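You operate a simulated robot arm through the tools that you are given. There is no shell and no other tool.

The job below is to be done with a simulated robot arm. You get a single attempt, and the scene is never put back.

JOB
Set the blue cup stand on the grey mat and stand the hand microphone in it.
Fine: the microphone is in the mic case; shut the case and lock it again. Set down upright: what you pick out.

The check looks at the end state, three seconds after you hand in, the way a careful person would. Anything else that was tipped, shoved, dropped, spilled or broken makes it a failure.

ROBOT AND FRAMES
A 7-joint arm with a two-finger parallel gripper, fixed in place. Base frame: the origin is at the foot of the arm, x ahead of it, y to its left, z up. Readings come in cm, degrees, newtons and seconds.
Its first joint turns from -132.0 to 132.0 degrees. Payload 3.91 kg.
Tool frame: the origin (TCP) lies between the finger pads and is the grasp point; the fingertips stand 3 cm ahead of it; z points along the fingers, y is the line along which they close. The gripper opens to 11 cm. The fingers are 2 cm wide and 1 cm thick; the gripper's body (4.8 by 11.2 cm) begins 5.5 cm behind the TCP.
Orientation is that of the tool frame in the base frame, as a unit quaternion [x, y, z, w]. With the fingers straight down and closing along the base's y, the tool's x points along the base's -x, its y along +y and its z along -z.

CONTROLS
- The arm moves only by the tool step_arm. Its arguments are lists of equal length, an entry for each row: "gripper": the gripper command, from -1 (shut) to 1 (fully open), values between in proportion; "offset": the shift along the tool's x, y, z in mm, a list of three; "delta_rot": the turn, a rotation vector about the tool's x, y, z in degrees, a list of three. In form: {"gripper": [gripper, ...], "offset": [[dx, dy, dz], ...], "delta_rot": [[rx, ry, rz], ...]}. A call has 1 to 20 rows; each row shifts and turns the commanded pose from where the row before left it, along the tool's axes as they then stand. Rows are played at 5 a second. More than 5 cm and 8.6 degrees between two rows, or a gripper value outside its range, and nothing of the call is played. A pose out of reach is approached as far as the arm can. The call stops where the force on the tool passes 90 N (or 10 N more than at its start, if that is more) or the arm is blocked; 0.2 s more then pass. Each finger travels about 10.8 cm/s and halts on what it meets, pressing with about 21 N; the grip force reading is that of the motor and also rises with nothing between the fingers. The clock runs only during rows and for 0.2 s after the last one: add rows that do not move to give the fingers time. The reply holds the time, the measured pose of the TCP, the force on the tool along the base axes, the opening and the grip force, in the units named above and with some noise, with the torque about the TCP (base axes, N m) and any sound that the robot's microphone picked up.
- Cameras (640 x 400 px; columns grow to the right, rows downward): "scene" is fixed at [22, -64.84, 134.21]; the picture's right is [0.97, -0.25, 0.00], its down [-0.06, -0.24, -0.97] and it looks along [0.24, 0.94, -0.25] (base axes); focal length 358 px, centre (320, 200). "wrist" rides on the gripper at [7.2, 1.7, -10.3] in the tool frame; the picture's right is [-0.23, 0.97, 0.00], its down [-0.76, -0.18, -0.62] and it looks along [-0.61, -0.14, 0.78] (tool axes); focal length 222 px, centre (320, 200). There is no depth. A picture from a camera that has moved, and an enlarged one, comes with that camera's place and axes in the base frame and with its lens.
- camera(camera): a new picture of that camera. No time passes.
- zoom(camera, box): a new picture of the part [left, top, right, bottom] of that camera's present view, enlarged. No time passes.
- job_done(): hands the job in; it is judged then, once.

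Nothing tells you positions but the pictures and the camera data. Unless the task says otherwise, let go and move clear before handing in.

The tools are called after "Call:" as a command line: name --argument value ..., lists and objects as JSON in quotes. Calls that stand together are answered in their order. step_arm: Moves the arm, as the interface text tells. Its arguments: {"type":"object","properties":{"gripper":{"type":"array"},"offset":{"type":"array"},"delta_rot":{"type":"array"}},"required":["gripper","offset","delta_rot"]} The other tools are called the same way: camera (camera) takes a picture; zoom (camera, box) takes an enlarged picture of a part of a camera's view; job_done () hands the job in.

At the start:

```text
time: 0.0
eef_pos: [32.56, 47.95, 109.45]
ee_rot: [0.0, 1.0, 0.001, 0.001]
wrist_force: [0.6, -0.5, 0.2]
ft_torque: [0.01, 0.01, 0.03]
grip_width: 10.99
gripper_force: 0.0
```

scene: 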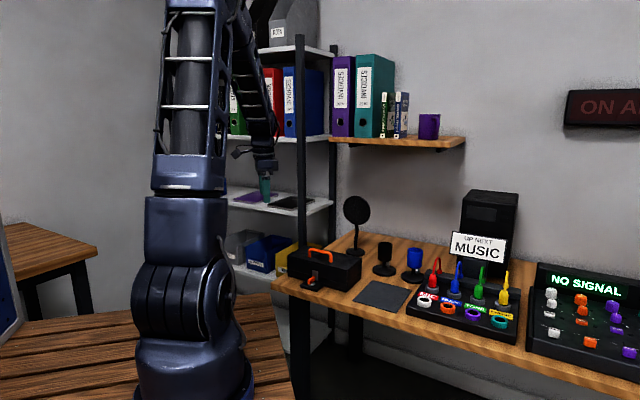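
wrist: 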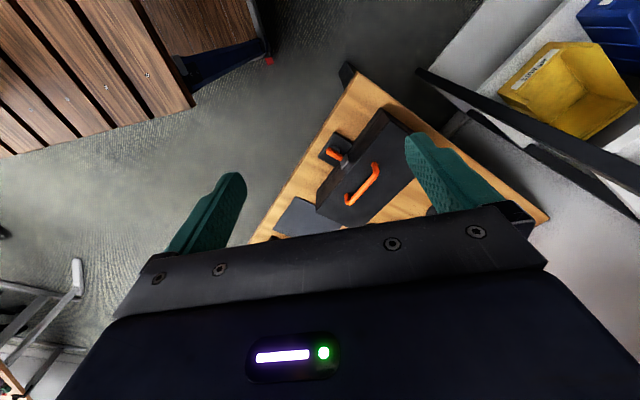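

I see a desk with a black case with orange handle and latch, a grey mat, a black cup stand and a blue cup stand, and further equipment. I'll zoom in to find out details first.

Call:
zoom --camera "scene" --box '[270, 190, 430, 310]'

Call:
zoom --camera "scene" --box '[360, 200, 540, 350]'

Call:
zoom --camera "wrist" --box '[240, 60, 480, 240]'

Call:
zoom --camera "scene" --box '[220, 60, 380, 220]'

```text
3.33 times, centred on (350, 250) of scene
camera zoom: at [22.0, -64.84, 134.21], right [0.97, -0.25, 0.0], down [-0.06, -0.24, -0.97], along [0.24, 0.94, -0.25], focal length 1194 px, centre (220, 33)
```

zoom: 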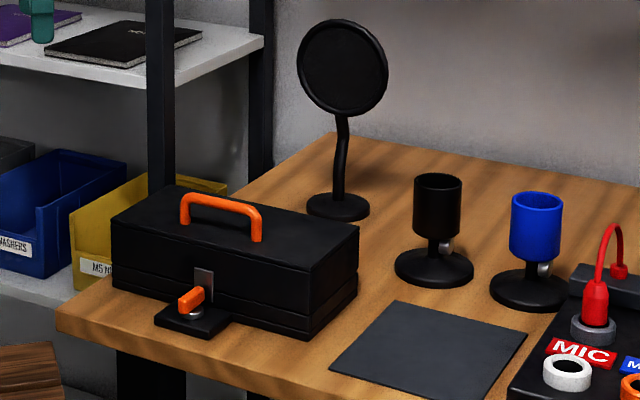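

```text
2.67 times, centred on (450, 275) of scene
camera zoom: at [22.0, -64.84, 134.21], right [0.97, -0.25, 0.0], down [-0.06, -0.24, -0.97], along [0.24, 0.94, -0.25], focal length 955 px, centre (-27, 0)
```

zoom: 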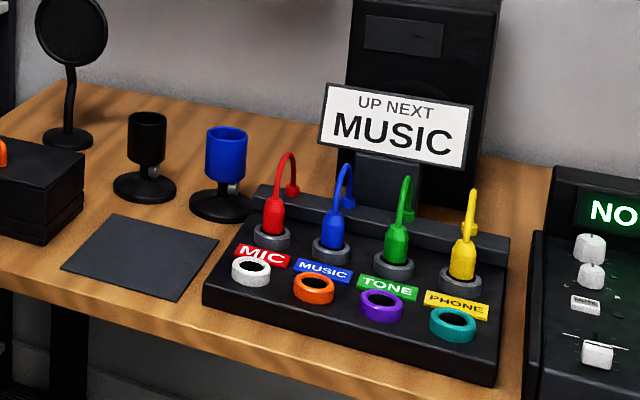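

```text
2.22 times, centred on (360, 150) of wrist
camera zoom: at [25.35, 49.73, 119.77], right [0.23, 0.97, 0.0], down [0.76, -0.18, 0.62], along [0.61, -0.14, -0.78], focal length 494 px, centre (231, 311)
```

zoom: 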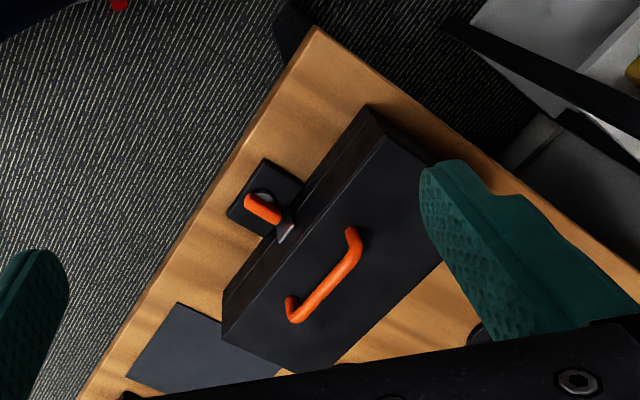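

```text
2.50 times, centred on (300, 140) of scene
camera zoom: at [22.0, -64.84, 134.21], right [0.97, -0.25, 0.0], down [-0.06, -0.24, -0.97], along [0.24, 0.94, -0.25], focal length 895 px, centre (370, 350)
```

zoom: 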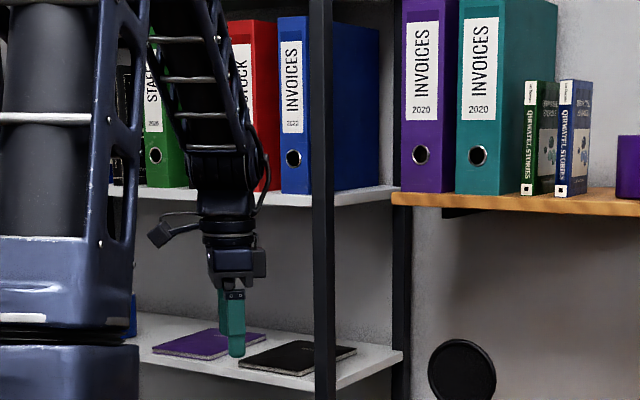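

The desk stands at about z = 72 cm, its front edge running across at roughly 45° to my base axes. The latch knob is near [47.5, 48, 76], the mat near [70, 37] and the blue cup stand near [87, 46.5]. I'll turn the tool to line up with the desk and bring the wrist camera over the case for a closer look.

Call:
step_arm --gripper '[1, 1, 1, 1, 1, 1, 1, 1, 1, 1, 1, 1]' --offset '[[0, 0, 0], [0, 0, 0], [0, 0, 0], [0, 0, 0], [0, 0, 0], [0, 0, 0], [3.5, -20, 15], [3.5, -20, 15], [3.5, -20, 15], [3.5, -20, 15], [0, 0, 0], [0, 0, 0]]' --delta_rot '[[0, 0, -7.1], [0, 0, -7.1], [0, 0, -7.1], [0, 0, -7.1], [0, 0, -7.1], [0, 0, -7.1], [0, 0, 0], [0, 0, 0], [0, 0, 0], [0, 0, 0], [0, 0, 0], [0, 0, 0]]'

Call:
camera --camera "wrist"

Call:
camera --camera "scene"

```text
time: 2.6
eef_pos: [37.03, 40.89, 103.65]
ee_rot: [-0.363, 0.932, 0.0, 0.0]
wrist_force: [-0.7, 0.1, -0.3]
ft_torque: [-0.02, -0.02, 0.03]
grip_width: 11.0
gripper_force: 0.0
```

```text
taken
camera wrist: at [30.49, 37.19, 113.9], right [-0.49, 0.87, 0.0], down [0.68, 0.39, 0.62], along [0.54, 0.31, -0.78], focal length 222 px, centre (320, 200)
```

wrist: 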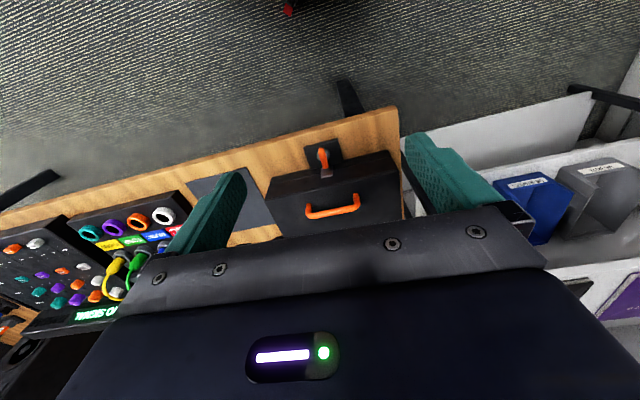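

```text
taken
```

scene: 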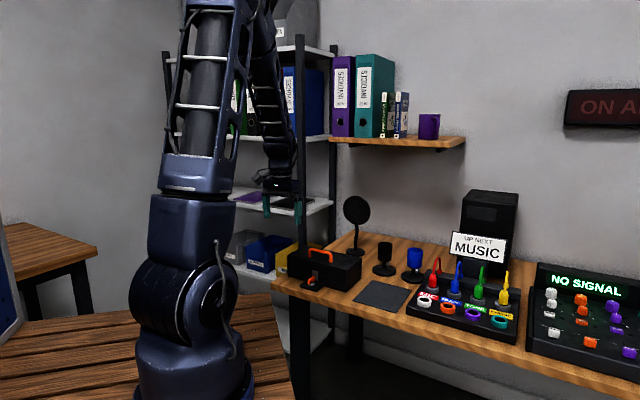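

The case, latch and mat are all in the wrist camera's view now. I'll zoom in on the latch and the case from here.

Call:
zoom --camera "wrist" --box '[260, 120, 420, 240]'

Call:
zoom --camera "wrist" --box '[295, 130, 359, 180]'

Call:
zoom --camera "scene" --box '[285, 255, 349, 295]'

```text
3.33 times, centred on (340, 180) of wrist
camera zoom: at [30.49, 37.19, 113.9], right [-0.49, 0.87, 0.0], down [0.68, 0.39, 0.62], along [0.54, 0.31, -0.78], focal length 740 px, centre (253, 267)
```

zoom: 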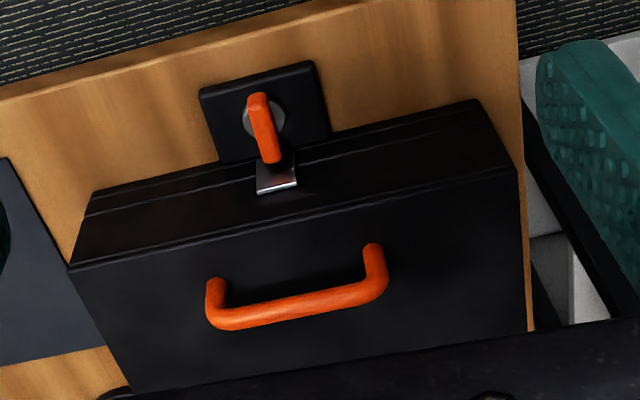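

```text
8.00 times, centred on (327, 155) of wrist
camera zoom: at [30.49, 37.19, 113.9], right [-0.49, 0.87, 0.0], down [0.68, 0.39, 0.62], along [0.54, 0.31, -0.78], focal length 1777 px, centre (264, 560)
```

zoom: 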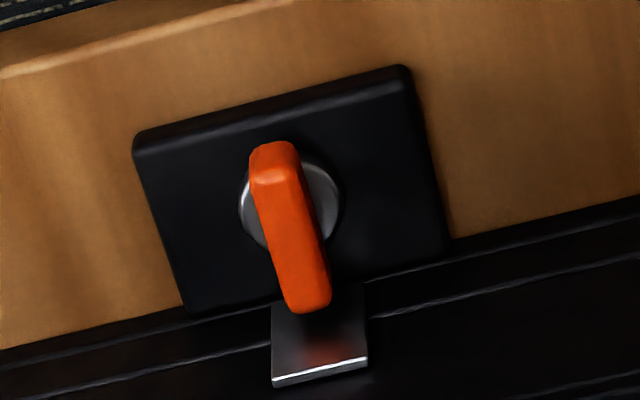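

```text
10.00 times, centred on (317, 275) of scene
camera zoom: at [22.0, -64.84, 134.21], right [0.97, -0.25, 0.0], down [-0.06, -0.24, -0.97], along [0.24, 0.94, -0.25], focal length 3581 px, centre (350, -550)
```

zoom: 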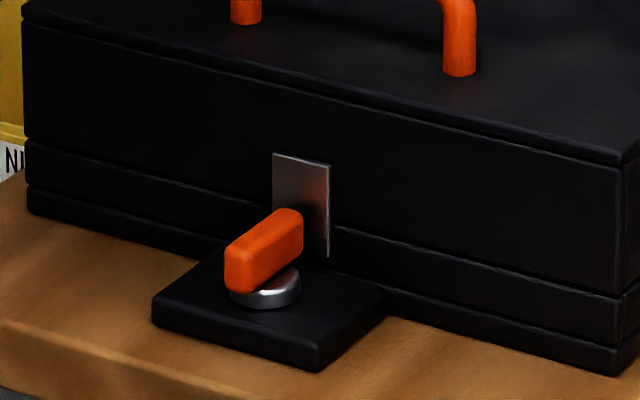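

The orange lever sits on a small round disc in front of the case and points at the metal hasp, at roughly 67.6 cm along my depth direction with its top near z = 76. I'll descend for a closer, more accurate view of the latch.

Call:
step_arm --gripper '[1, 1, 1, 1, 1]' --offset '[[0, 0, 34], [0, 0, 34], [0, 0, 34], [0, 0, 34], [0, 0, 0]]' --delta_rot '[[0, 0, 0], [0, 0, 0], [0, 0, 0], [0, 0, 0], [0, 0, 0]]'

Call:
camera --camera "wrist"

Call:
zoom --camera "wrist" --box '[240, 140, 400, 240]'

Call:
zoom --camera "scene" --box '[280, 235, 376, 295]'

```text
time: 3.8
eef_pos: [36.79, 41.11, 89.92]
ee_rot: [-0.363, 0.932, 0.0, 0.0]
wrist_force: [-0.1, -0.1, -0.5]
ft_torque: [0.0, -0.03, -0.01]
grip_width: 11.01
gripper_force: 0.0
```

```text
taken
camera wrist: at [30.39, 37.43, 100.21], right [-0.49, 0.87, 0.0], down [0.68, 0.38, 0.62], along [0.54, 0.31, -0.78], focal length 222 px, centre (320, 200)
```

wrist: 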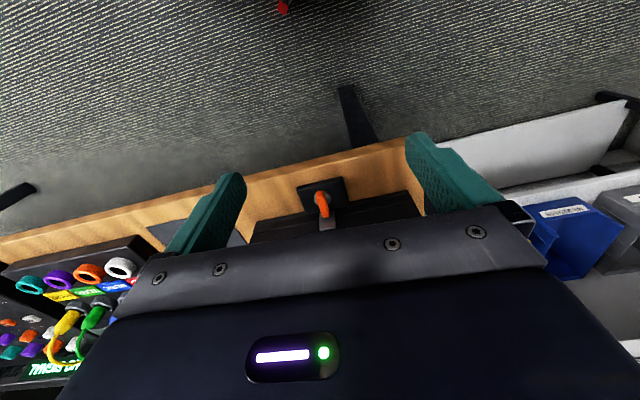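

```text
4.00 times, centred on (320, 190) of wrist
camera zoom: at [30.39, 37.43, 100.21], right [-0.49, 0.87, 0.0], down [0.68, 0.38, 0.62], along [0.54, 0.31, -0.78], focal length 888 px, centre (320, 240)
```

zoom: 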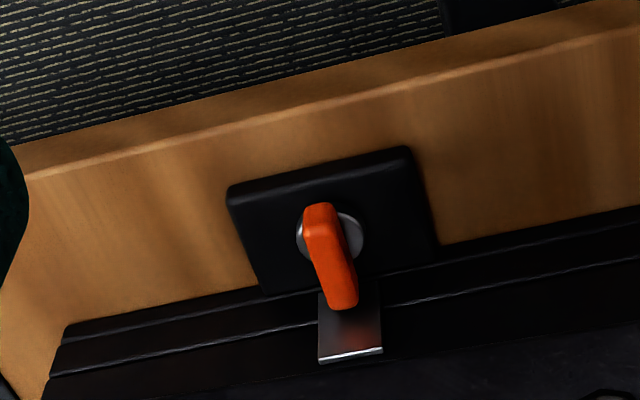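

```text
6.67 times, centred on (328, 265) of scene
camera zoom: at [22.0, -64.84, 134.21], right [0.97, -0.25, 0.0], down [-0.06, -0.24, -0.97], along [0.24, 0.94, -0.25], focal length 2387 px, centre (267, -233)
```

zoom: 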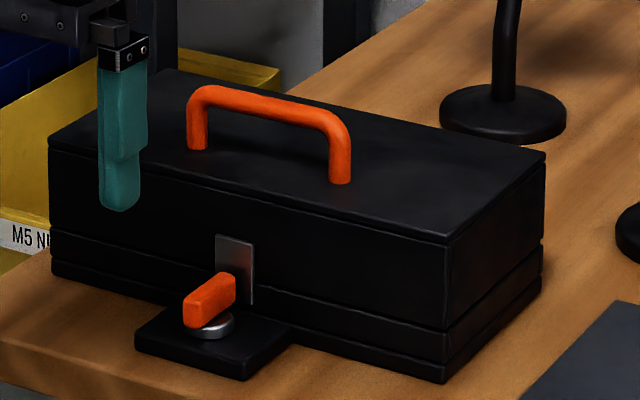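

Triangulating from two views puts the desk at z ≈ 71.6, the top of the lever at z ≈ 75 and about 68.2 cm deep, and the top of the case at about 81 with its handle reaching about 84.5. I'll narrow the fingers and hover over the lever to check alignment.

Call:
step_arm --gripper '[-0.2, -0.2, -0.2, -0.2, -0.2, -0.2, -0.2]' --offset '[[-33, -7, 0], [-33, -7, 0], [-33, -7, 0], [-34, -6, 0], [0, 0, 30], [0, 0, 30], [0, 0, 0]]' --delta_rot '[[0, 0, 0], [0, 0, 0], [0, 0, 0], [0, 0, 0], [0, 0, 0], [0, 0, 0], [0, 0, 0]]'

Call:
camera --camera "wrist"

Call:
zoom --camera "scene" --box '[270, 215, 366, 295]'

```text
time: 5.4
eef_pos: [48.71, 48.43, 83.75]
ee_rot: [-0.364, 0.932, 0.0, 0.0]
wrist_force: [0.1, -0.1, 0.1]
ft_torque: [0.04, -0.01, 0.0]
grip_width: 4.39
gripper_force: 0.1
```

```text
taken
camera wrist: at [42.16, 44.71, 94.09], right [-0.49, 0.87, 0.0], down [0.68, 0.38, 0.62], along [0.54, 0.31, -0.78], focal length 222 px, centre (320, 200)
```

wrist: 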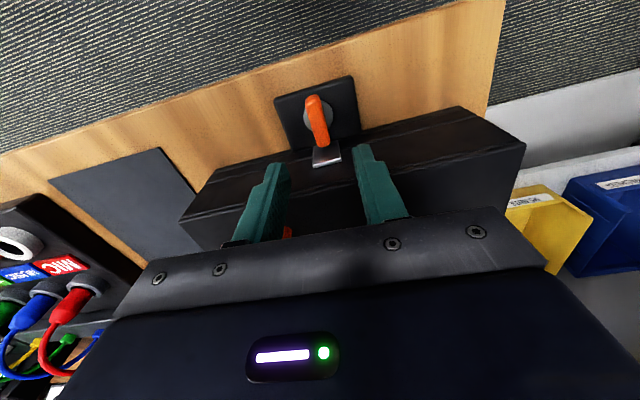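

```text
5.00 times, centred on (318, 255) of scene
camera zoom: at [22.0, -64.84, 134.21], right [0.97, -0.25, 0.0], down [-0.06, -0.24, -0.97], along [0.24, 0.94, -0.25], focal length 1790 px, centre (330, -75)
```

zoom: 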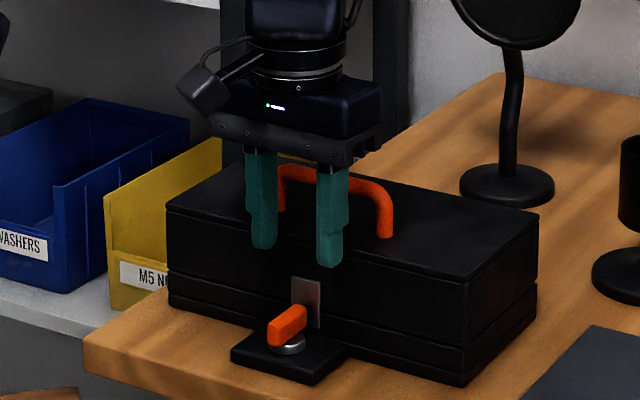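

The gripper is over the lever area. I'll zoom in on the wrist view to refine the lever's position.

Call:
zoom --camera "wrist" --box '[256, 70, 384, 150]'

Call:
zoom --camera "wrist" --box '[180, 130, 420, 280]'

```text
5.00 times, centred on (320, 110) of wrist
camera zoom: at [42.16, 44.71, 94.09], right [-0.49, 0.87, 0.0], down [0.68, 0.38, 0.62], along [0.54, 0.31, -0.78], focal length 1111 px, centre (320, 650)
```

zoom: 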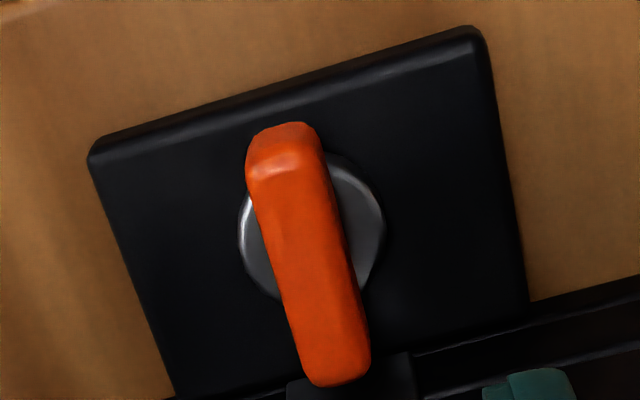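

```text
2.67 times, centred on (300, 205) of wrist
camera zoom: at [42.16, 44.71, 94.09], right [-0.49, 0.87, 0.0], down [0.68, 0.38, 0.62], along [0.54, 0.31, -0.78], focal length 592 px, centre (373, 187)
```

zoom: 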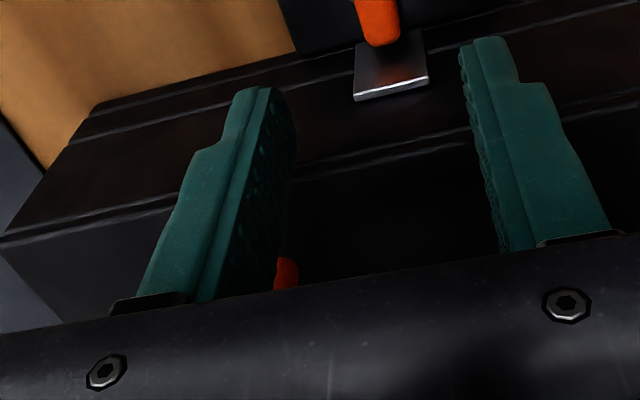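

The lever's pivot comes out at about (67.9 deep, 2.7 left), with its top at z ≈ 75.2. I'll shift back 6 mm, lower over the lever and close gently onto it.

Call:
step_arm --gripper '[-0.2, -0.2, -0.2, -0.2, -0.2, -1, -1, -1, -1]' --offset '[[6, 0, 15], [0, 0, 20], [0, 0, 20], [0, 0, 12], [0, 0, 0], [0, 0, 0], [0, 0, 0], [0, 0, 0], [0, 0, 0]]' --delta_rot '[[0, 0, 0], [0, 0, 0], [0, 0, 0], [0, 0, 0], [0, 0, 0], [0, 0, 0], [0, 0, 0], [0, 0, 0], [0, 0, 0]]'

Call:
zoom --camera "wrist" --box '[220, 60, 412, 180]'

Call:
zoom --camera "scene" --box '[270, 215, 366, 295]'

```text
time: 7.4
eef_pos: [48.12, 48.12, 77.19]
ee_rot: [-0.365, 0.931, 0.001, 0.0]
wrist_force: [-13.9, 27.1, 15.3]
ft_torque: [1.06, 0.13, -0.15]
grip_width: 2.57
gripper_force: 45.4
```

```text
3.33 times, centred on (316, 120) of wrist
camera zoom: at [41.66, 44.36, 87.51], right [-0.49, 0.87, 0.0], down [0.68, 0.38, 0.62], along [0.54, 0.31, -0.78], focal length 740 px, centre (333, 467)
```

zoom: 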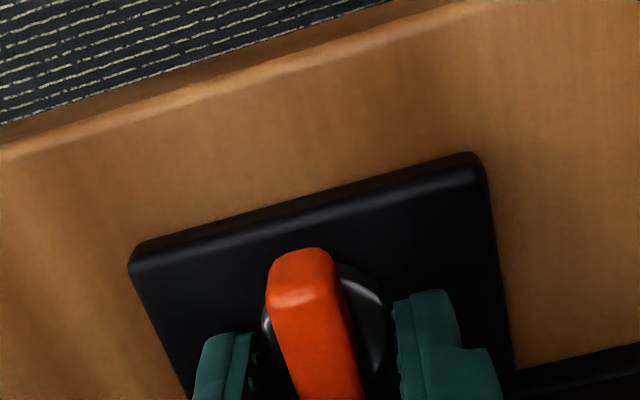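

```text
5.00 times, centred on (318, 255) of scene
camera zoom: at [22.0, -64.84, 134.21], right [0.97, -0.25, 0.0], down [-0.06, -0.24, -0.97], along [0.24, 0.94, -0.25], focal length 1790 px, centre (330, -75)
```

zoom: 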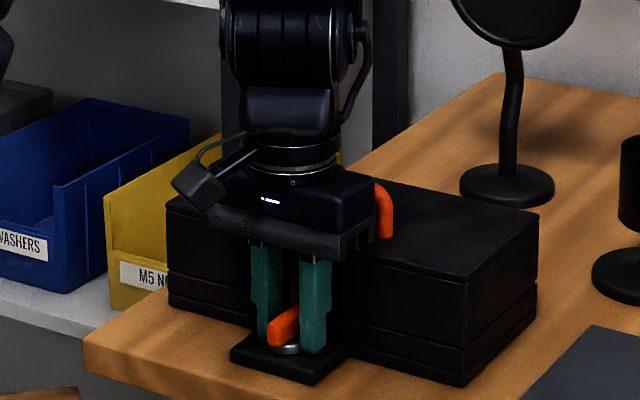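

The fingers stopped at 2.6 cm, which is the disc's width, so they're on the disc below the lever. I'll open a little, rise 6 mm, and close again on the lever itself.

Call:
step_arm --gripper '[-0.3, -0.3, -0.3, -0.3, -1, -1, -1, -1]' --offset '[[0, 0, 0], [0, 0, -3], [0, 0, -4], [0, 0, 0], [0, 0, 0], [0, 0, 0], [0, 0, 0], [0, 0, 0]]' --delta_rot '[[0, 0, 0], [0, 0, 0], [0, 0, 0], [0, 0, 0], [0, 0, 0], [0, 0, 0], [0, 0, 0], [0, 0, 0]]'

Call:
zoom --camera "wrist" --box '[220, 60, 412, 180]'

Call:
zoom --camera "scene" --box '[285, 240, 349, 290]'

```text
time: 9.2
eef_pos: [47.96, 47.96, 77.9]
ee_rot: [-0.364, 0.931, 0.0, 0.0]
wrist_force: [-26.6, 25.5, -13.0]
ft_torque: [0.89, 0.6, -0.11]
grip_width: 2.41
gripper_force: 45.5
```

```text
3.33 times, centred on (316, 120) of wrist
camera zoom: at [41.59, 44.3, 88.18], right [-0.49, 0.87, 0.0], down [0.68, 0.39, 0.62], along [0.54, 0.31, -0.78], focal length 740 px, centre (333, 467)
```

zoom: 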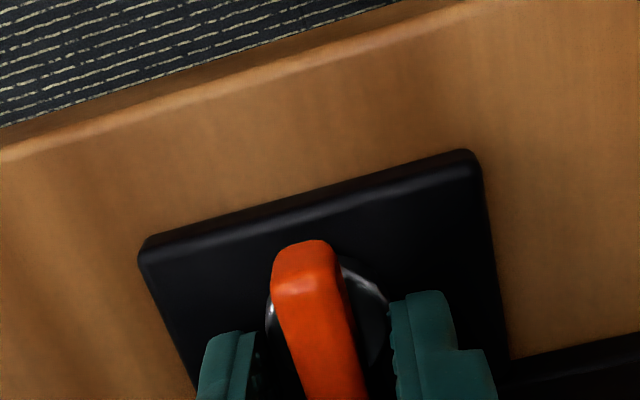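

```text
8.00 times, centred on (317, 265) of scene
camera zoom: at [22.0, -64.84, 134.21], right [0.97, -0.25, 0.0], down [-0.06, -0.24, -0.97], along [0.24, 0.94, -0.25], focal length 2865 px, centre (344, -320)
```

zoom: 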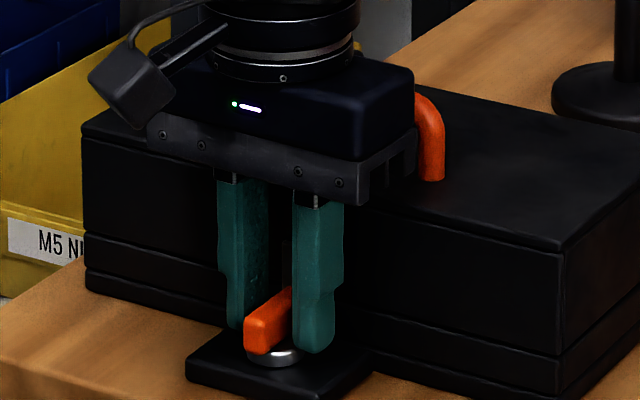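

It's still stopping at 2.4 cm, so the disc's rim sits higher than I took it to be. I'll open, rise another 6 mm and close again.

Call:
step_arm --gripper '[-0.3, -0.3, -0.3, -0.3, -1, -1, -1, -1]' --offset '[[0, 0, 0], [0, 0, -3], [0, 0, -3], [0, 0, 0], [0, 0, 0], [0, 0, 0], [0, 0, 0], [0, 0, 0]]' --delta_rot '[[0, 0, 0], [0, 0, 0], [0, 0, 0], [0, 0, 0], [0, 0, 0], [0, 0, 0], [0, 0, 0], [0, 0, 0]]'

Call:
zoom --camera "wrist" --box '[220, 60, 412, 180]'

Call:
zoom --camera "scene" --box '[285, 240, 349, 290]'

```text
time: 11.0
eef_pos: [48.13, 47.95, 78.51]
ee_rot: [-0.363, 0.932, 0.001, -0.001]
wrist_force: [-20.5, 30.1, -2.7]
ft_torque: [0.41, 0.56, -0.12]
grip_width: 1.18
gripper_force: 44.4
```

```text
3.33 times, centred on (316, 120) of wrist
camera zoom: at [41.6, 44.3, 88.79], right [-0.49, 0.87, 0.0], down [0.68, 0.39, 0.62], along [0.54, 0.31, -0.78], focal length 740 px, centre (333, 467)
```

zoom: 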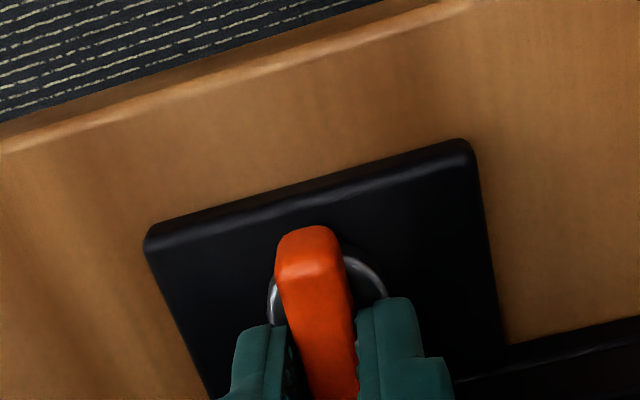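

```text
8.00 times, centred on (317, 265) of scene
camera zoom: at [22.0, -64.84, 134.21], right [0.97, -0.25, 0.0], down [-0.06, -0.24, -0.97], along [0.24, 0.94, -0.25], focal length 2865 px, centre (344, -320)
```

zoom: 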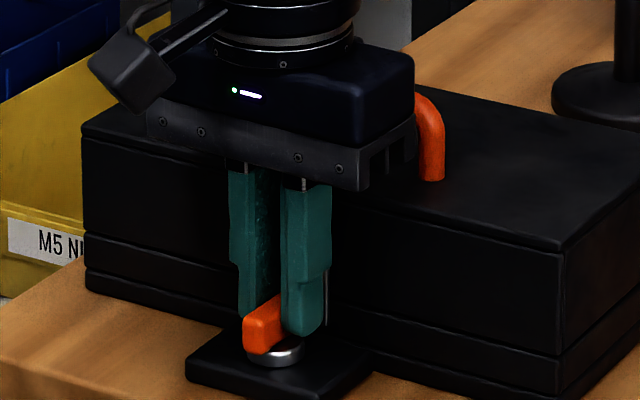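

I now have the lever itself, with 1.2 cm between the fingers. The side force says I'm slightly off-centre to the right, so I'll shift left in small steps to relieve it.

Call:
step_arm --gripper '[-1, -1, -1]' --offset '[[0, 1, 0], [0, 1, 0], [0, 0, 0]]' --delta_rot '[[0, 0, 0], [0, 0, 0], [0, 0, 0]]'

```text
time: 11.8
eef_pos: [48.07, 48.08, 78.55]
ee_rot: [-0.363, 0.932, 0.001, 0.001]
wrist_force: [-4.2, 24.4, 10.6]
ft_torque: [-0.24, 0.91, -0.07]
grip_width: 1.2
gripper_force: 44.8
```

Call:
step_arm --gripper '[-1, -1, -1]' --offset '[[-0.5, 1, -0.5], [-0.3, 0.7, 0], [0, 0, 0]]' --delta_rot '[[0, 0, 0], [0, 0, 0], [0, 0, 0]]'

```text
time: 12.6
eef_pos: [48.08, 47.99, 78.54]
ee_rot: [-0.362, 0.932, -0.001, 0.0]
wrist_force: [7.8, -2.8, 4.3]
ft_torque: [0.68, -0.92, 0.08]
grip_width: 1.19
gripper_force: 45.0
```

The side load is nearly gone. Now I'll try turning the lever a few degrees one way and watch the torque.

Call:
step_arm --gripper '[-1, -1, -1, -1]' --offset '[[0, 0, 0], [0, 0, 0], [0, 0, 0], [0, 0, 0]]' --delta_rot '[[0, 0, 3], [0, 0, 3], [0, 0, 2], [0, 0, 0]]'

Call:
zoom --camera "wrist" --box '[220, 60, 412, 180]'

```text
time: 13.6
eef_pos: [47.93, 48.02, 78.56]
ee_rot: [-0.296, 0.955, -0.002, -0.001]
wrist_force: [32.6, -30.6, -2.0]
ft_torque: [-0.5, -0.89, 0.19]
grip_width: 1.17
gripper_force: 44.6
```

```text
3.33 times, centred on (316, 120) of wrist
camera zoom: at [41.15, 45.27, 88.8], right [-0.36, 0.93, 0.0], down [0.73, 0.29, 0.62], along [0.58, 0.23, -0.78], focal length 740 px, centre (333, 467)
```

zoom: 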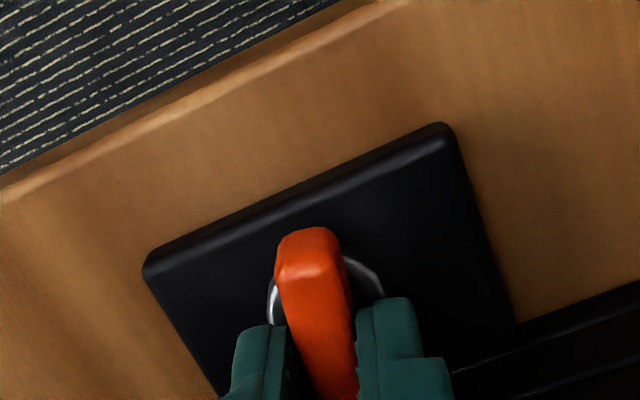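

The lever turns with very little torque in this direction. I'll relieve the side load and keep turning in small steps, watching the forces.

Call:
step_arm --gripper '[-1, -1, -1]' --offset '[[0, -1, 0], [0, -0.8, 0], [0, 0, 0]]' --delta_rot '[[0, 0, 0], [0, 0, 0], [0, 0, 0]]'

Call:
step_arm --gripper '[-1, -1, -1, -1]' --offset '[[0, 0, 0], [0, 0, 0], [0, 0, 0], [0, 0, 0]]' --delta_rot '[[0, 0, 3], [0, 0, 3], [0, 0, 2], [0, 0, 0]]'

Call:
zoom --camera "wrist" --box '[220, 60, 412, 180]'

```text
time: 14.4
eef_pos: [48.03, 47.95, 78.41]
ee_rot: [-0.297, 0.955, 0.0, 0.0]
wrist_force: [22.0, -34.5, 11.8]
ft_torque: [-1.6, 0.48, 0.15]
grip_width: 1.17
gripper_force: 44.9
```

```text
time: 15.4
eef_pos: [48.14, 47.95, 78.4]
ee_rot: [-0.229, 0.973, 0.0, 0.0]
wrist_force: [22.5, -37.8, -5.1]
ft_torque: [-0.31, -1.61, 0.16]
grip_width: 1.2
gripper_force: 44.9
```

```text
3.33 times, centred on (316, 120) of wrist
camera zoom: at [40.86, 46.17, 88.8], right [-0.23, 0.97, 0.0], down [0.76, 0.18, 0.62], along [0.61, 0.14, -0.78], focal length 740 px, centre (333, 467)
```

zoom: 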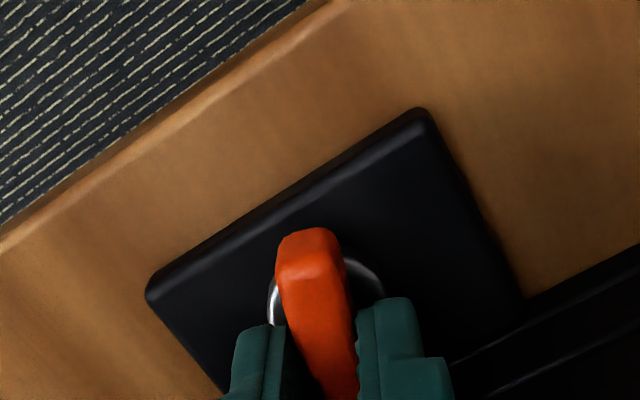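

The lever is now about 16° round, moving freely. The handle will be in the gripper body's way past about 40°, so I'll turn to about 32° here and then finish with a push.

Call:
step_arm --gripper '[-1, -1, -1, -1, -1, -1]' --offset '[[0, -1, 0], [0, -1, 0], [0, 0, 0], [0, 0, 0], [0, 0, 0], [0, 0, 0]]' --delta_rot '[[0, 0, 3], [0, 0, 3], [0, 0, 3], [0, 0, 3], [0, 0, 3], [0, 0, 0]]'

Call:
zoom --camera "wrist" --box '[220, 60, 412, 180]'

Call:
zoom --camera "scene" --box '[285, 235, 349, 290]'

```text
time: 16.8
eef_pos: [48.06, 47.77, 78.38]
ee_rot: [-0.101, 0.995, 0.0, 0.0]
wrist_force: [3.3, -20.0, -10.5]
ft_torque: [-0.16, -0.24, 0.15]
grip_width: 1.18
gripper_force: 45.1
```

```text
3.33 times, centred on (316, 120) of wrist
camera zoom: at [40.7, 47.99, 88.8], right [0.03, 1.0, 0.0], down [0.78, -0.02, 0.62], along [0.62, -0.02, -0.78], focal length 740 px, centre (333, 467)
```

zoom: 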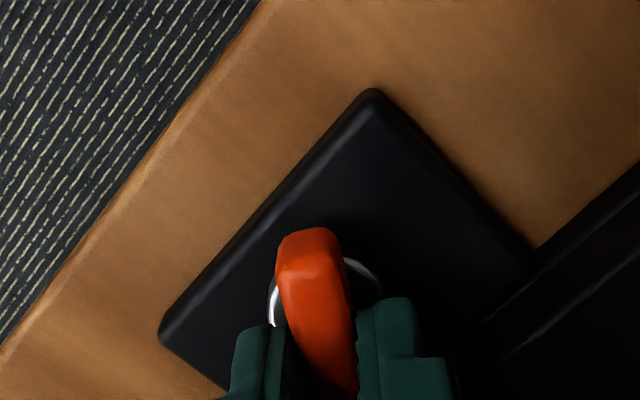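

```text
7.27 times, centred on (317, 262) of scene
camera zoom: at [22.0, -64.84, 134.21], right [0.97, -0.25, 0.0], down [-0.06, -0.24, -0.97], along [0.24, 0.94, -0.25], focal length 2604 px, centre (342, -254)
```

zoom: 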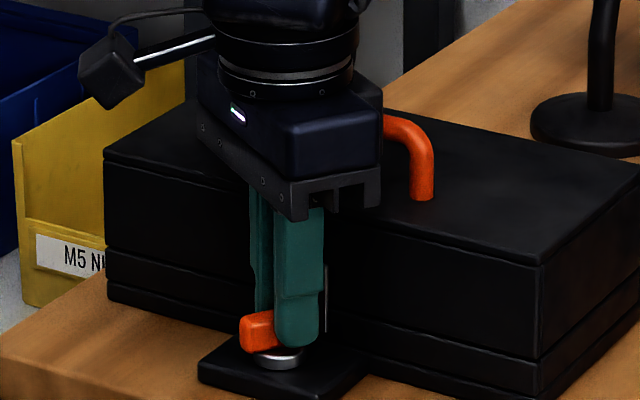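

The lever is about 31° round and moving freely. I'll release it, rise clear, turn the tool back square to the desk and close the fingers into a pushing post.

Call:
step_arm --gripper '[-0.3, -0.3, -0.3, -0.3, -0.3, -0.3, -0.3, -0.3, -0.3, -1, -1, -1]' --offset '[[0, 0, 0], [0, 0, 0], [0, 0, -20], [0, 0, -25], [0, 0, 0], [0, 0, 0], [0, 0, 0], [0, 0, 0], [17, -6, 0], [18, -6, 0], [0, 0, 0], [0, 0, 0]]' --delta_rot '[[0, 0, 0], [0, 0, 0], [0, 0, 0], [0, 0, 0], [0, 0, -7.75], [0, 0, -7.75], [0, 0, -7.75], [0, 0, -7.75], [0, 0, 0], [0, 0, 0], [0, 0, 0], [0, 0, 0]]'

Call:
camera --camera "wrist"

Call:
zoom --camera "wrist" --box '[240, 70, 400, 170]'

```text
time: 19.4
eef_pos: [46.46, 44.33, 83.02]
ee_rot: [-0.363, 0.932, -0.001, 0.0]
wrist_force: [0.1, 1.3, -0.2]
ft_torque: [0.0, 0.02, -0.02]
grip_width: 0.0
gripper_force: 21.2
```

```text
taken
camera wrist: at [40.03, 40.66, 93.37], right [-0.49, 0.87, 0.0], down [0.68, 0.39, 0.62], along [0.54, 0.31, -0.78], focal length 222 px, centre (320, 200)
```

wrist: 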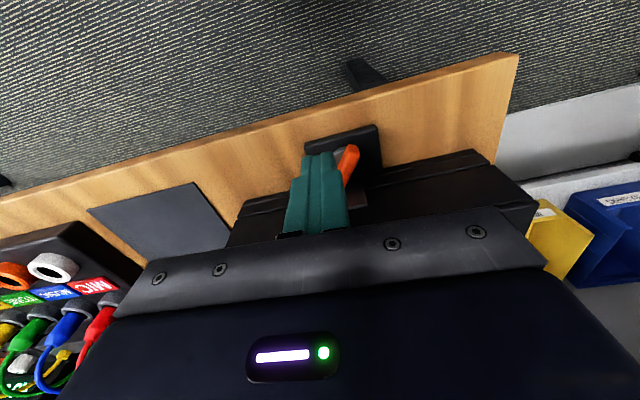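

```text
4.00 times, centred on (320, 120) of wrist
camera zoom: at [40.03, 40.66, 93.37], right [-0.49, 0.87, 0.0], down [0.68, 0.39, 0.62], along [0.54, 0.31, -0.78], focal length 888 px, centre (320, 520)
```

zoom: 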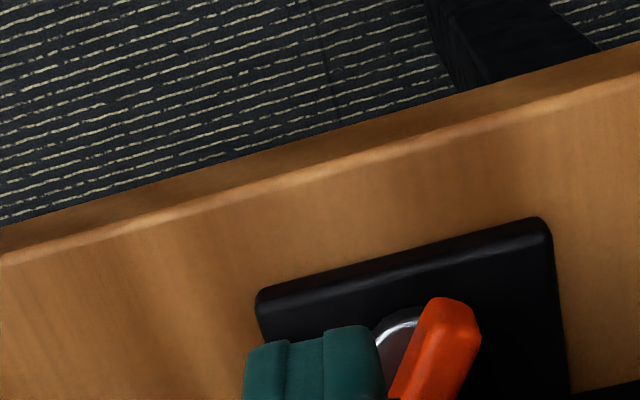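

The lever stayed at about 31°, and the closed fingers sit to the right of its near end. I'll lower them and push the near end round in an arc.

Call:
step_arm --gripper '[-1, -1, -1, -1, -1, -1, -1, -1, -1]' --offset '[[0, 0, 16], [0, 0, 16], [0, 0, 15], [0, 0, 0], [-4, 5, 0], [-3.6, 4.8, 0], [-1.2, 2.9, 0], [-1.1, 2.9, 0], [0, 0, 0]]' --delta_rot '[[0, 0, 0], [0, 0, 0], [0, 0, 0], [0, 0, 0], [0, 0, 0], [0, 0, 0], [0, 0, 0], [0, 0, 0], [0, 0, 0]]'

Call:
zoom --camera "wrist" --box '[220, 60, 412, 180]'

Call:
zoom --camera "scene" --box '[285, 235, 349, 290]'

```text
time: 21.4
eef_pos: [46.12, 46.48, 78.39]
ee_rot: [-0.363, 0.932, 0.0, 0.0]
wrist_force: [0.6, -0.5, 0.1]
ft_torque: [-0.05, 0.0, -0.03]
grip_width: 0.03
gripper_force: 21.0
```

```text
3.33 times, centred on (316, 120) of wrist
camera zoom: at [39.65, 42.76, 88.69], right [-0.49, 0.87, 0.0], down [0.68, 0.38, 0.62], along [0.54, 0.31, -0.78], focal length 740 px, centre (333, 467)
```

zoom: 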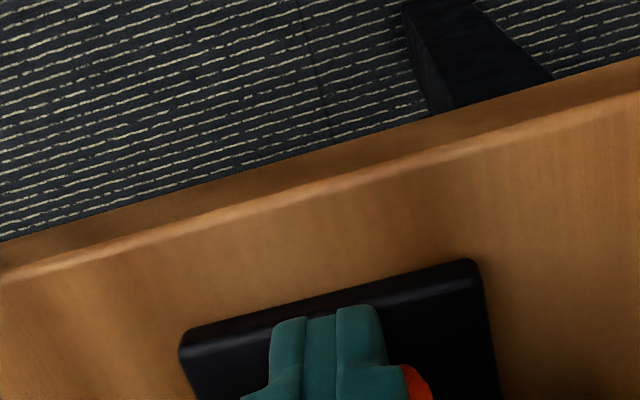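

```text
7.27 times, centred on (317, 262) of scene
camera zoom: at [22.0, -64.84, 134.21], right [0.97, -0.25, 0.0], down [-0.06, -0.24, -0.97], along [0.24, 0.94, -0.25], focal length 2604 px, centre (342, -254)
```

zoom: 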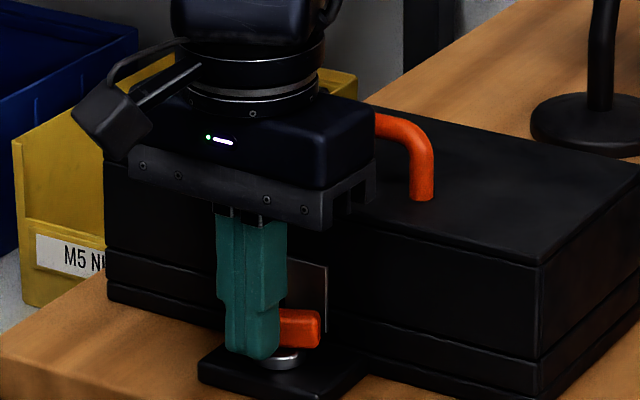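

The push is working, and the lever is now at roughly 55 to 60°. I'll carry on to about 90°.

Call:
step_arm --gripper '[-1, -1, -1, -1, -1]' --offset '[[-2.5, 3, 0], [-3, 2, 0], [-3, 0.5, 0], [-1, 0, 0], [0, 0, 0]]' --delta_rot '[[0, 0, 0], [0, 0, 0], [0, 0, 0], [0, 0, 0], [0, 0, 0]]'

Call:
zoom --camera "scene" --box '[285, 235, 349, 290]'

```text
time: 22.6
eef_pos: [46.11, 47.06, 78.44]
ee_rot: [-0.363, 0.932, -0.002, -0.002]
wrist_force: [-33.3, -53.0, 7.8]
ft_torque: [-1.17, 0.01, -0.05]
grip_width: 0.0
gripper_force: 21.2
```

```text
7.27 times, centred on (317, 262) of scene
camera zoom: at [22.0, -64.84, 134.21], right [0.97, -0.25, 0.0], down [-0.06, -0.24, -0.97], along [0.24, 0.94, -0.25], focal length 2604 px, centre (342, -254)
```

zoom: 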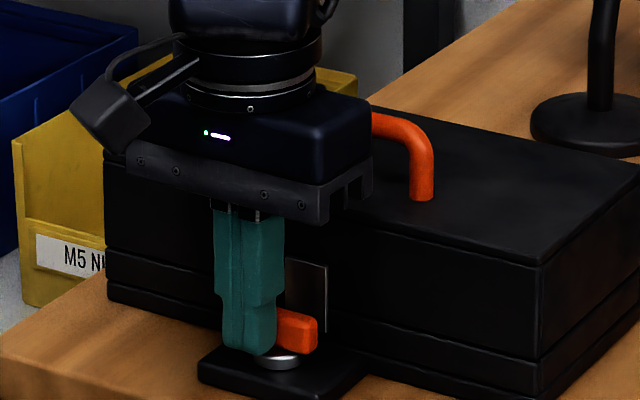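

The lever now resists at about 60 N, so it has likely reached its end stop. I'll back off, rise and look.

Call:
step_arm --gripper '[-1, -1, -1, -1, -1]' --offset '[[8, -3, 0], [20, 0, -20], [40, 0, -35], [40, 0, -35], [0, 0, 0]]' --delta_rot '[[0, 0, 0], [0, 0, 0], [0, 0, 0], [0, 0, 0], [0, 0, 0]]'

Call:
zoom --camera "wrist" --box '[240, 130, 400, 230]'

Call:
zoom --camera "scene" --box '[280, 235, 376, 295]'

```text
refused: row 3 steps farther than a row can; nothing moved
```

```text
4.00 times, centred on (320, 180) of wrist
camera zoom: at [39.69, 43.48, 88.64], right [-0.49, 0.87, 0.0], down [0.68, 0.39, 0.62], along [0.54, 0.3, -0.79], focal length 888 px, centre (320, 280)
```

zoom: 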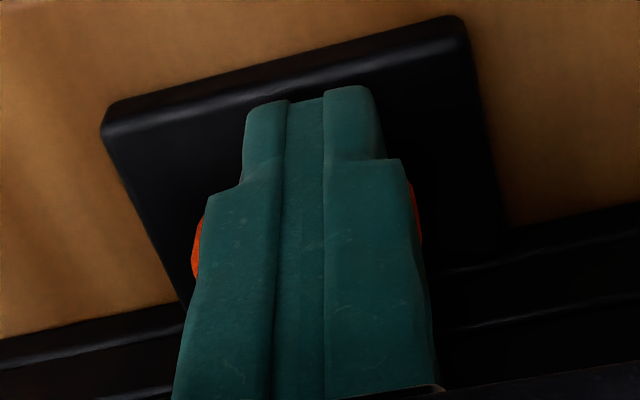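

```text
6.67 times, centred on (328, 265) of scene
camera zoom: at [22.0, -64.84, 134.21], right [0.97, -0.25, 0.0], down [-0.06, -0.24, -0.97], along [0.24, 0.94, -0.25], focal length 2387 px, centre (267, -233)
```

zoom: 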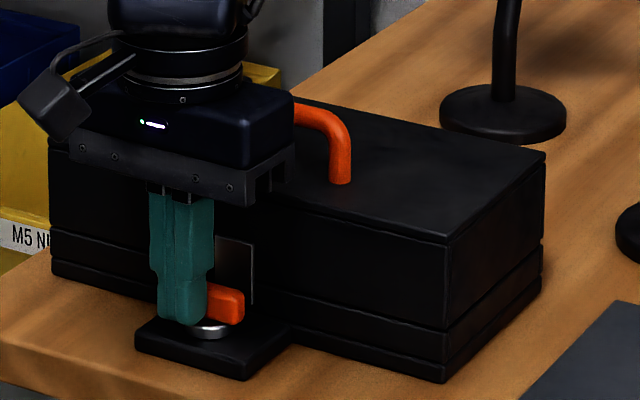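

The step was too large for one row, so nothing moved. I'll split it into smaller rows to back off and look.

Call:
step_arm --gripper '[-1, -1, -1, -1, -1, -1, -1]' --offset '[[8, -3, 0], [20, 0, -10], [25, 0, -20], [25, 0, -25], [25, 0, -25], [10, 0, -20], [0, 0, 0]]' --delta_rot '[[0, 0, 0], [0, 0, 0], [0, 0, 0], [0, 0, 0], [0, 0, 0], [0, 0, 0], [0, 0, 0]]'

Call:
camera --camera "wrist"

Call:
zoom --camera "wrist" --box '[260, 140, 420, 240]'

Call:
zoom --camera "scene" --box '[280, 235, 376, 295]'

```text
time: 24.2
eef_pos: [38.29, 39.57, 88.16]
ee_rot: [-0.364, 0.932, 0.0, 0.001]
wrist_force: [0.7, -0.9, 0.2]
ft_torque: [-0.03, 0.0, 0.01]
grip_width: 0.01
gripper_force: 21.1
```

```text
taken
camera wrist: at [31.8, 35.84, 98.62], right [-0.49, 0.87, 0.0], down [0.68, 0.38, 0.62], along [0.54, 0.31, -0.78], focal length 222 px, centre (320, 200)
```

wrist: 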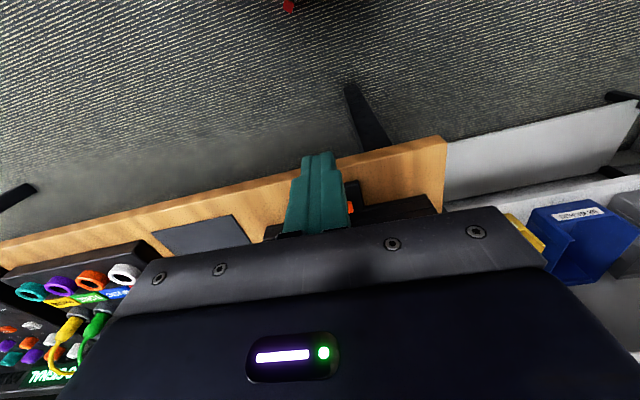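

```text
4.00 times, centred on (340, 190) of wrist
camera zoom: at [31.8, 35.84, 98.62], right [-0.49, 0.87, 0.0], down [0.68, 0.38, 0.62], along [0.54, 0.31, -0.78], focal length 888 px, centre (240, 240)
```

zoom: 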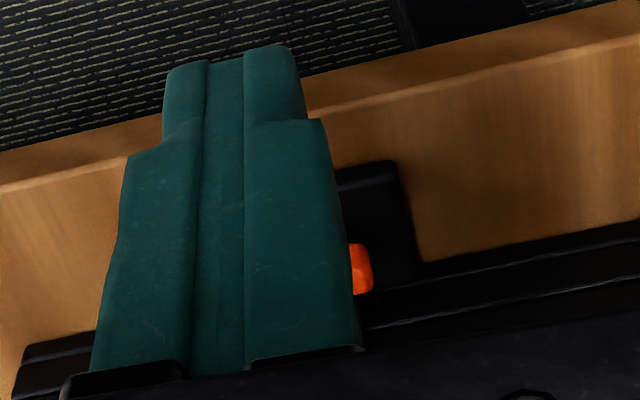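

```text
6.67 times, centred on (328, 265) of scene
camera zoom: at [22.0, -64.84, 134.21], right [0.97, -0.25, 0.0], down [-0.06, -0.24, -0.97], along [0.24, 0.94, -0.25], focal length 2387 px, centre (267, -233)
```

zoom: 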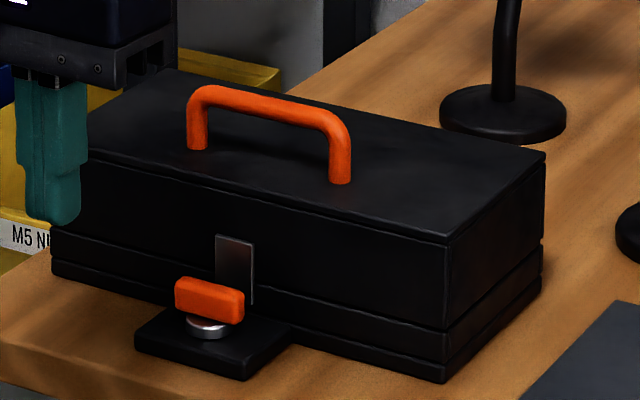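

The lever now lies parallel to the case front, so the hasp should be free. Next I'll study the case's side for the seam and hinge, to plan the lid's arc.

Call:
zoom --camera "scene" --box '[336, 250, 368, 296]'

Call:
zoom --camera "scene" --box '[284, 240, 348, 280]'

Call:
zoom --camera "scene" --box '[335, 185, 435, 290]'

```text
8.70 times, centred on (352, 273) of scene
camera zoom: at [22.0, -64.84, 134.21], right [0.97, -0.25, 0.0], down [-0.06, -0.24, -0.97], along [0.24, 0.94, -0.25], focal length 3114 px, centre (42, -435)
```

zoom: 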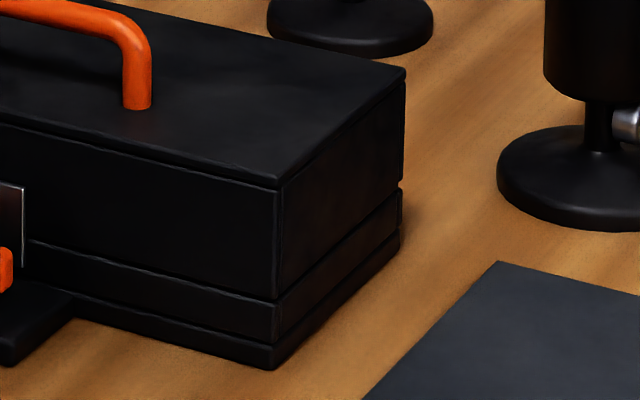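

```text
10.00 times, centred on (316, 260) of scene
camera zoom: at [22.0, -64.84, 134.21], right [0.97, -0.25, 0.0], down [-0.06, -0.24, -0.97], along [0.24, 0.94, -0.25], focal length 3581 px, centre (360, -400)
```

zoom: 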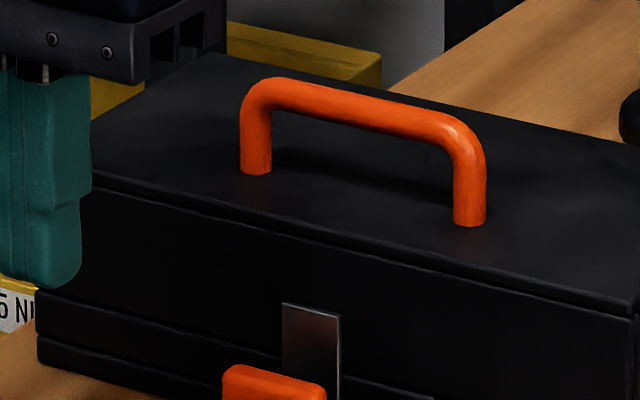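

```text
3.81 times, centred on (385, 238) of scene
camera zoom: at [22.0, -64.84, 134.21], right [0.97, -0.25, 0.0], down [-0.06, -0.24, -0.97], along [0.24, 0.94, -0.25], focal length 1364 px, centre (72, 57)
```

zoom: 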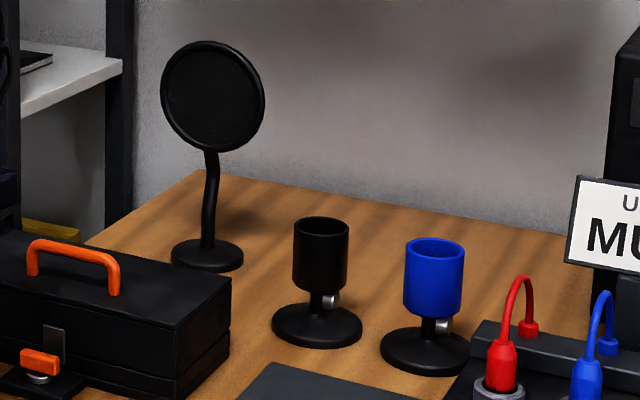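

The case turns out to sit square on the 45° line from my base: front at about 70.5 cm, back and hinge at about 82.6, lid top at z ≈ 81, and handle bar at about 74.1 deep with z ≈ 84. I'll turn the tool 90° so the fingers can straddle the bar, and hover above it to check.

Call:
step_arm --gripper '[-1, -0.3, -0.3, -0.3, -0.3, -0.3, -0.3, -0.3, -0.3, -0.3, -0.3, -0.3, -0.3, -0.3, -0.3, -0.3, -0.3, -0.3, -0.3]' --offset '[[0, 0, -25], [0, 0, -25], [0, 0, -20], [0, 0, 0], [0, 0, 0], [0, 0, 0], [0, 0, 0], [0, 0, 0], [0, 0, 0], [0, 0, 0], [0, 0, 0], [0, 0, 0], [0, 0, 0], [0, 0, 0], [-3, 48, 0], [-3, 48, 0], [-2.6, 48, 0], [0, 47.5, 0], [0, 0, 0]]' --delta_rot '[[0, 0, 0], [0, 0, 0], [0, 0, 0], [0, 0, 7.96], [0, 0, 7.96], [0, 0, 7.96], [0, 0, 7.96], [0, 0, 7.96], [0, 0, 7.96], [0, 0, 7.96], [0, 0, 7.96], [0, 0, 7.96], [0, 0, 7.96], [0, 0, 7.97], [0, 0, 0], [0, 0, 0], [0, 0, 0], [0, 0, 0], [0, 0, 0]]'

Call:
camera --camera "wrist"

Call:
zoom --camera "scene" --box '[265, 190, 393, 290]'

```text
time: 28.2
eef_pos: [52.33, 52.64, 95.29]
ee_rot: [0.383, 0.924, 0.0, 0.001]
wrist_force: [-0.8, -0.8, 0.2]
ft_torque: [0.01, 0.01, -0.03]
grip_width: 3.83
gripper_force: 0.1
```

```text
taken
camera wrist: at [48.45, 58.98, 105.57], right [0.85, 0.53, 0.0], down [0.41, -0.66, 0.62], along [0.33, -0.53, -0.78], focal length 222 px, centre (320, 200)
```

wrist: 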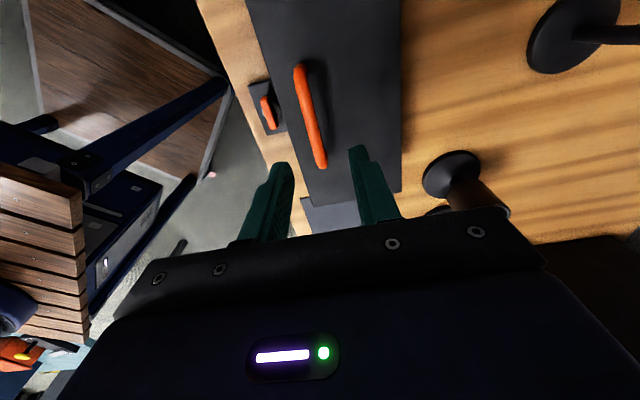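

```text
4.00 times, centred on (329, 240) of scene
camera zoom: at [22.0, -64.84, 134.21], right [0.97, -0.25, 0.0], down [-0.06, -0.24, -0.97], along [0.24, 0.94, -0.25], focal length 1432 px, centre (284, 40)
```

zoom: 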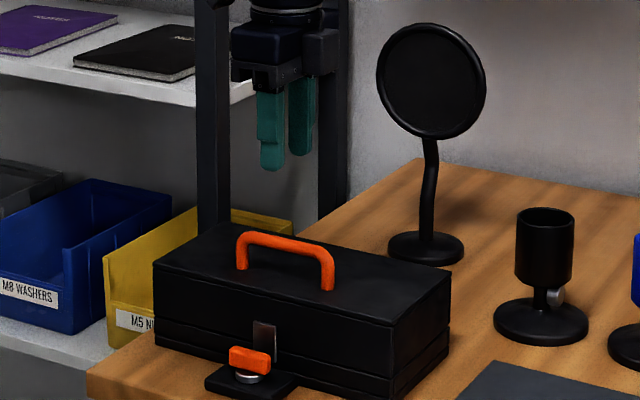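

The fingers are nearly over the bar. I'll zoom in to refine the bar's position and the case's back edge before lowering.

Call:
zoom --camera "wrist" --box '[220, 40, 420, 220]'

Call:
zoom --camera "wrist" --box '[240, 0, 432, 120]'

```text
2.22 times, centred on (320, 130) of wrist
camera zoom: at [48.45, 58.98, 105.57], right [0.85, 0.53, 0.0], down [0.41, -0.66, 0.62], along [0.33, -0.53, -0.78], focal length 494 px, centre (320, 356)
```

zoom: 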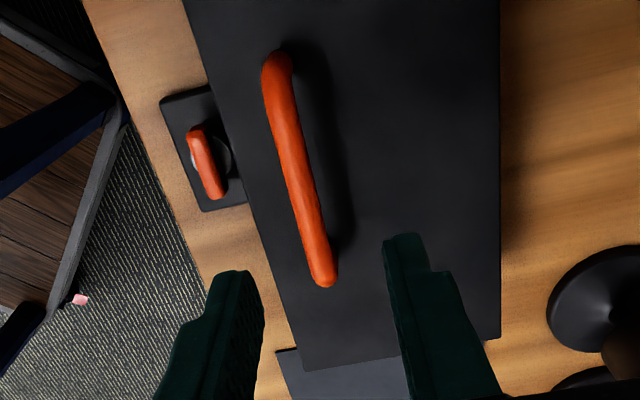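

```text
3.33 times, centred on (336, 60) of wrist
camera zoom: at [48.45, 58.98, 105.57], right [0.85, 0.53, 0.0], down [0.41, -0.66, 0.62], along [0.33, -0.53, -0.78], focal length 740 px, centre (267, 667)
```

zoom: 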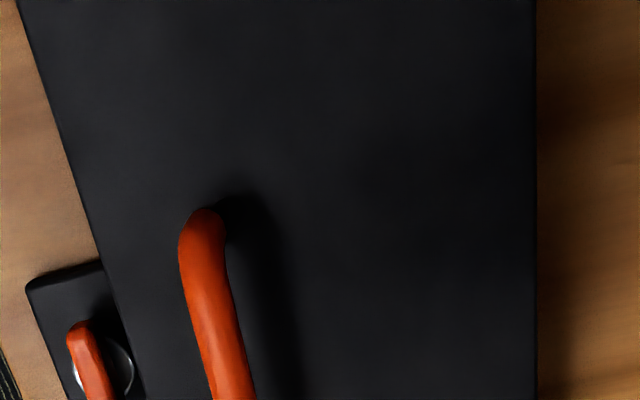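

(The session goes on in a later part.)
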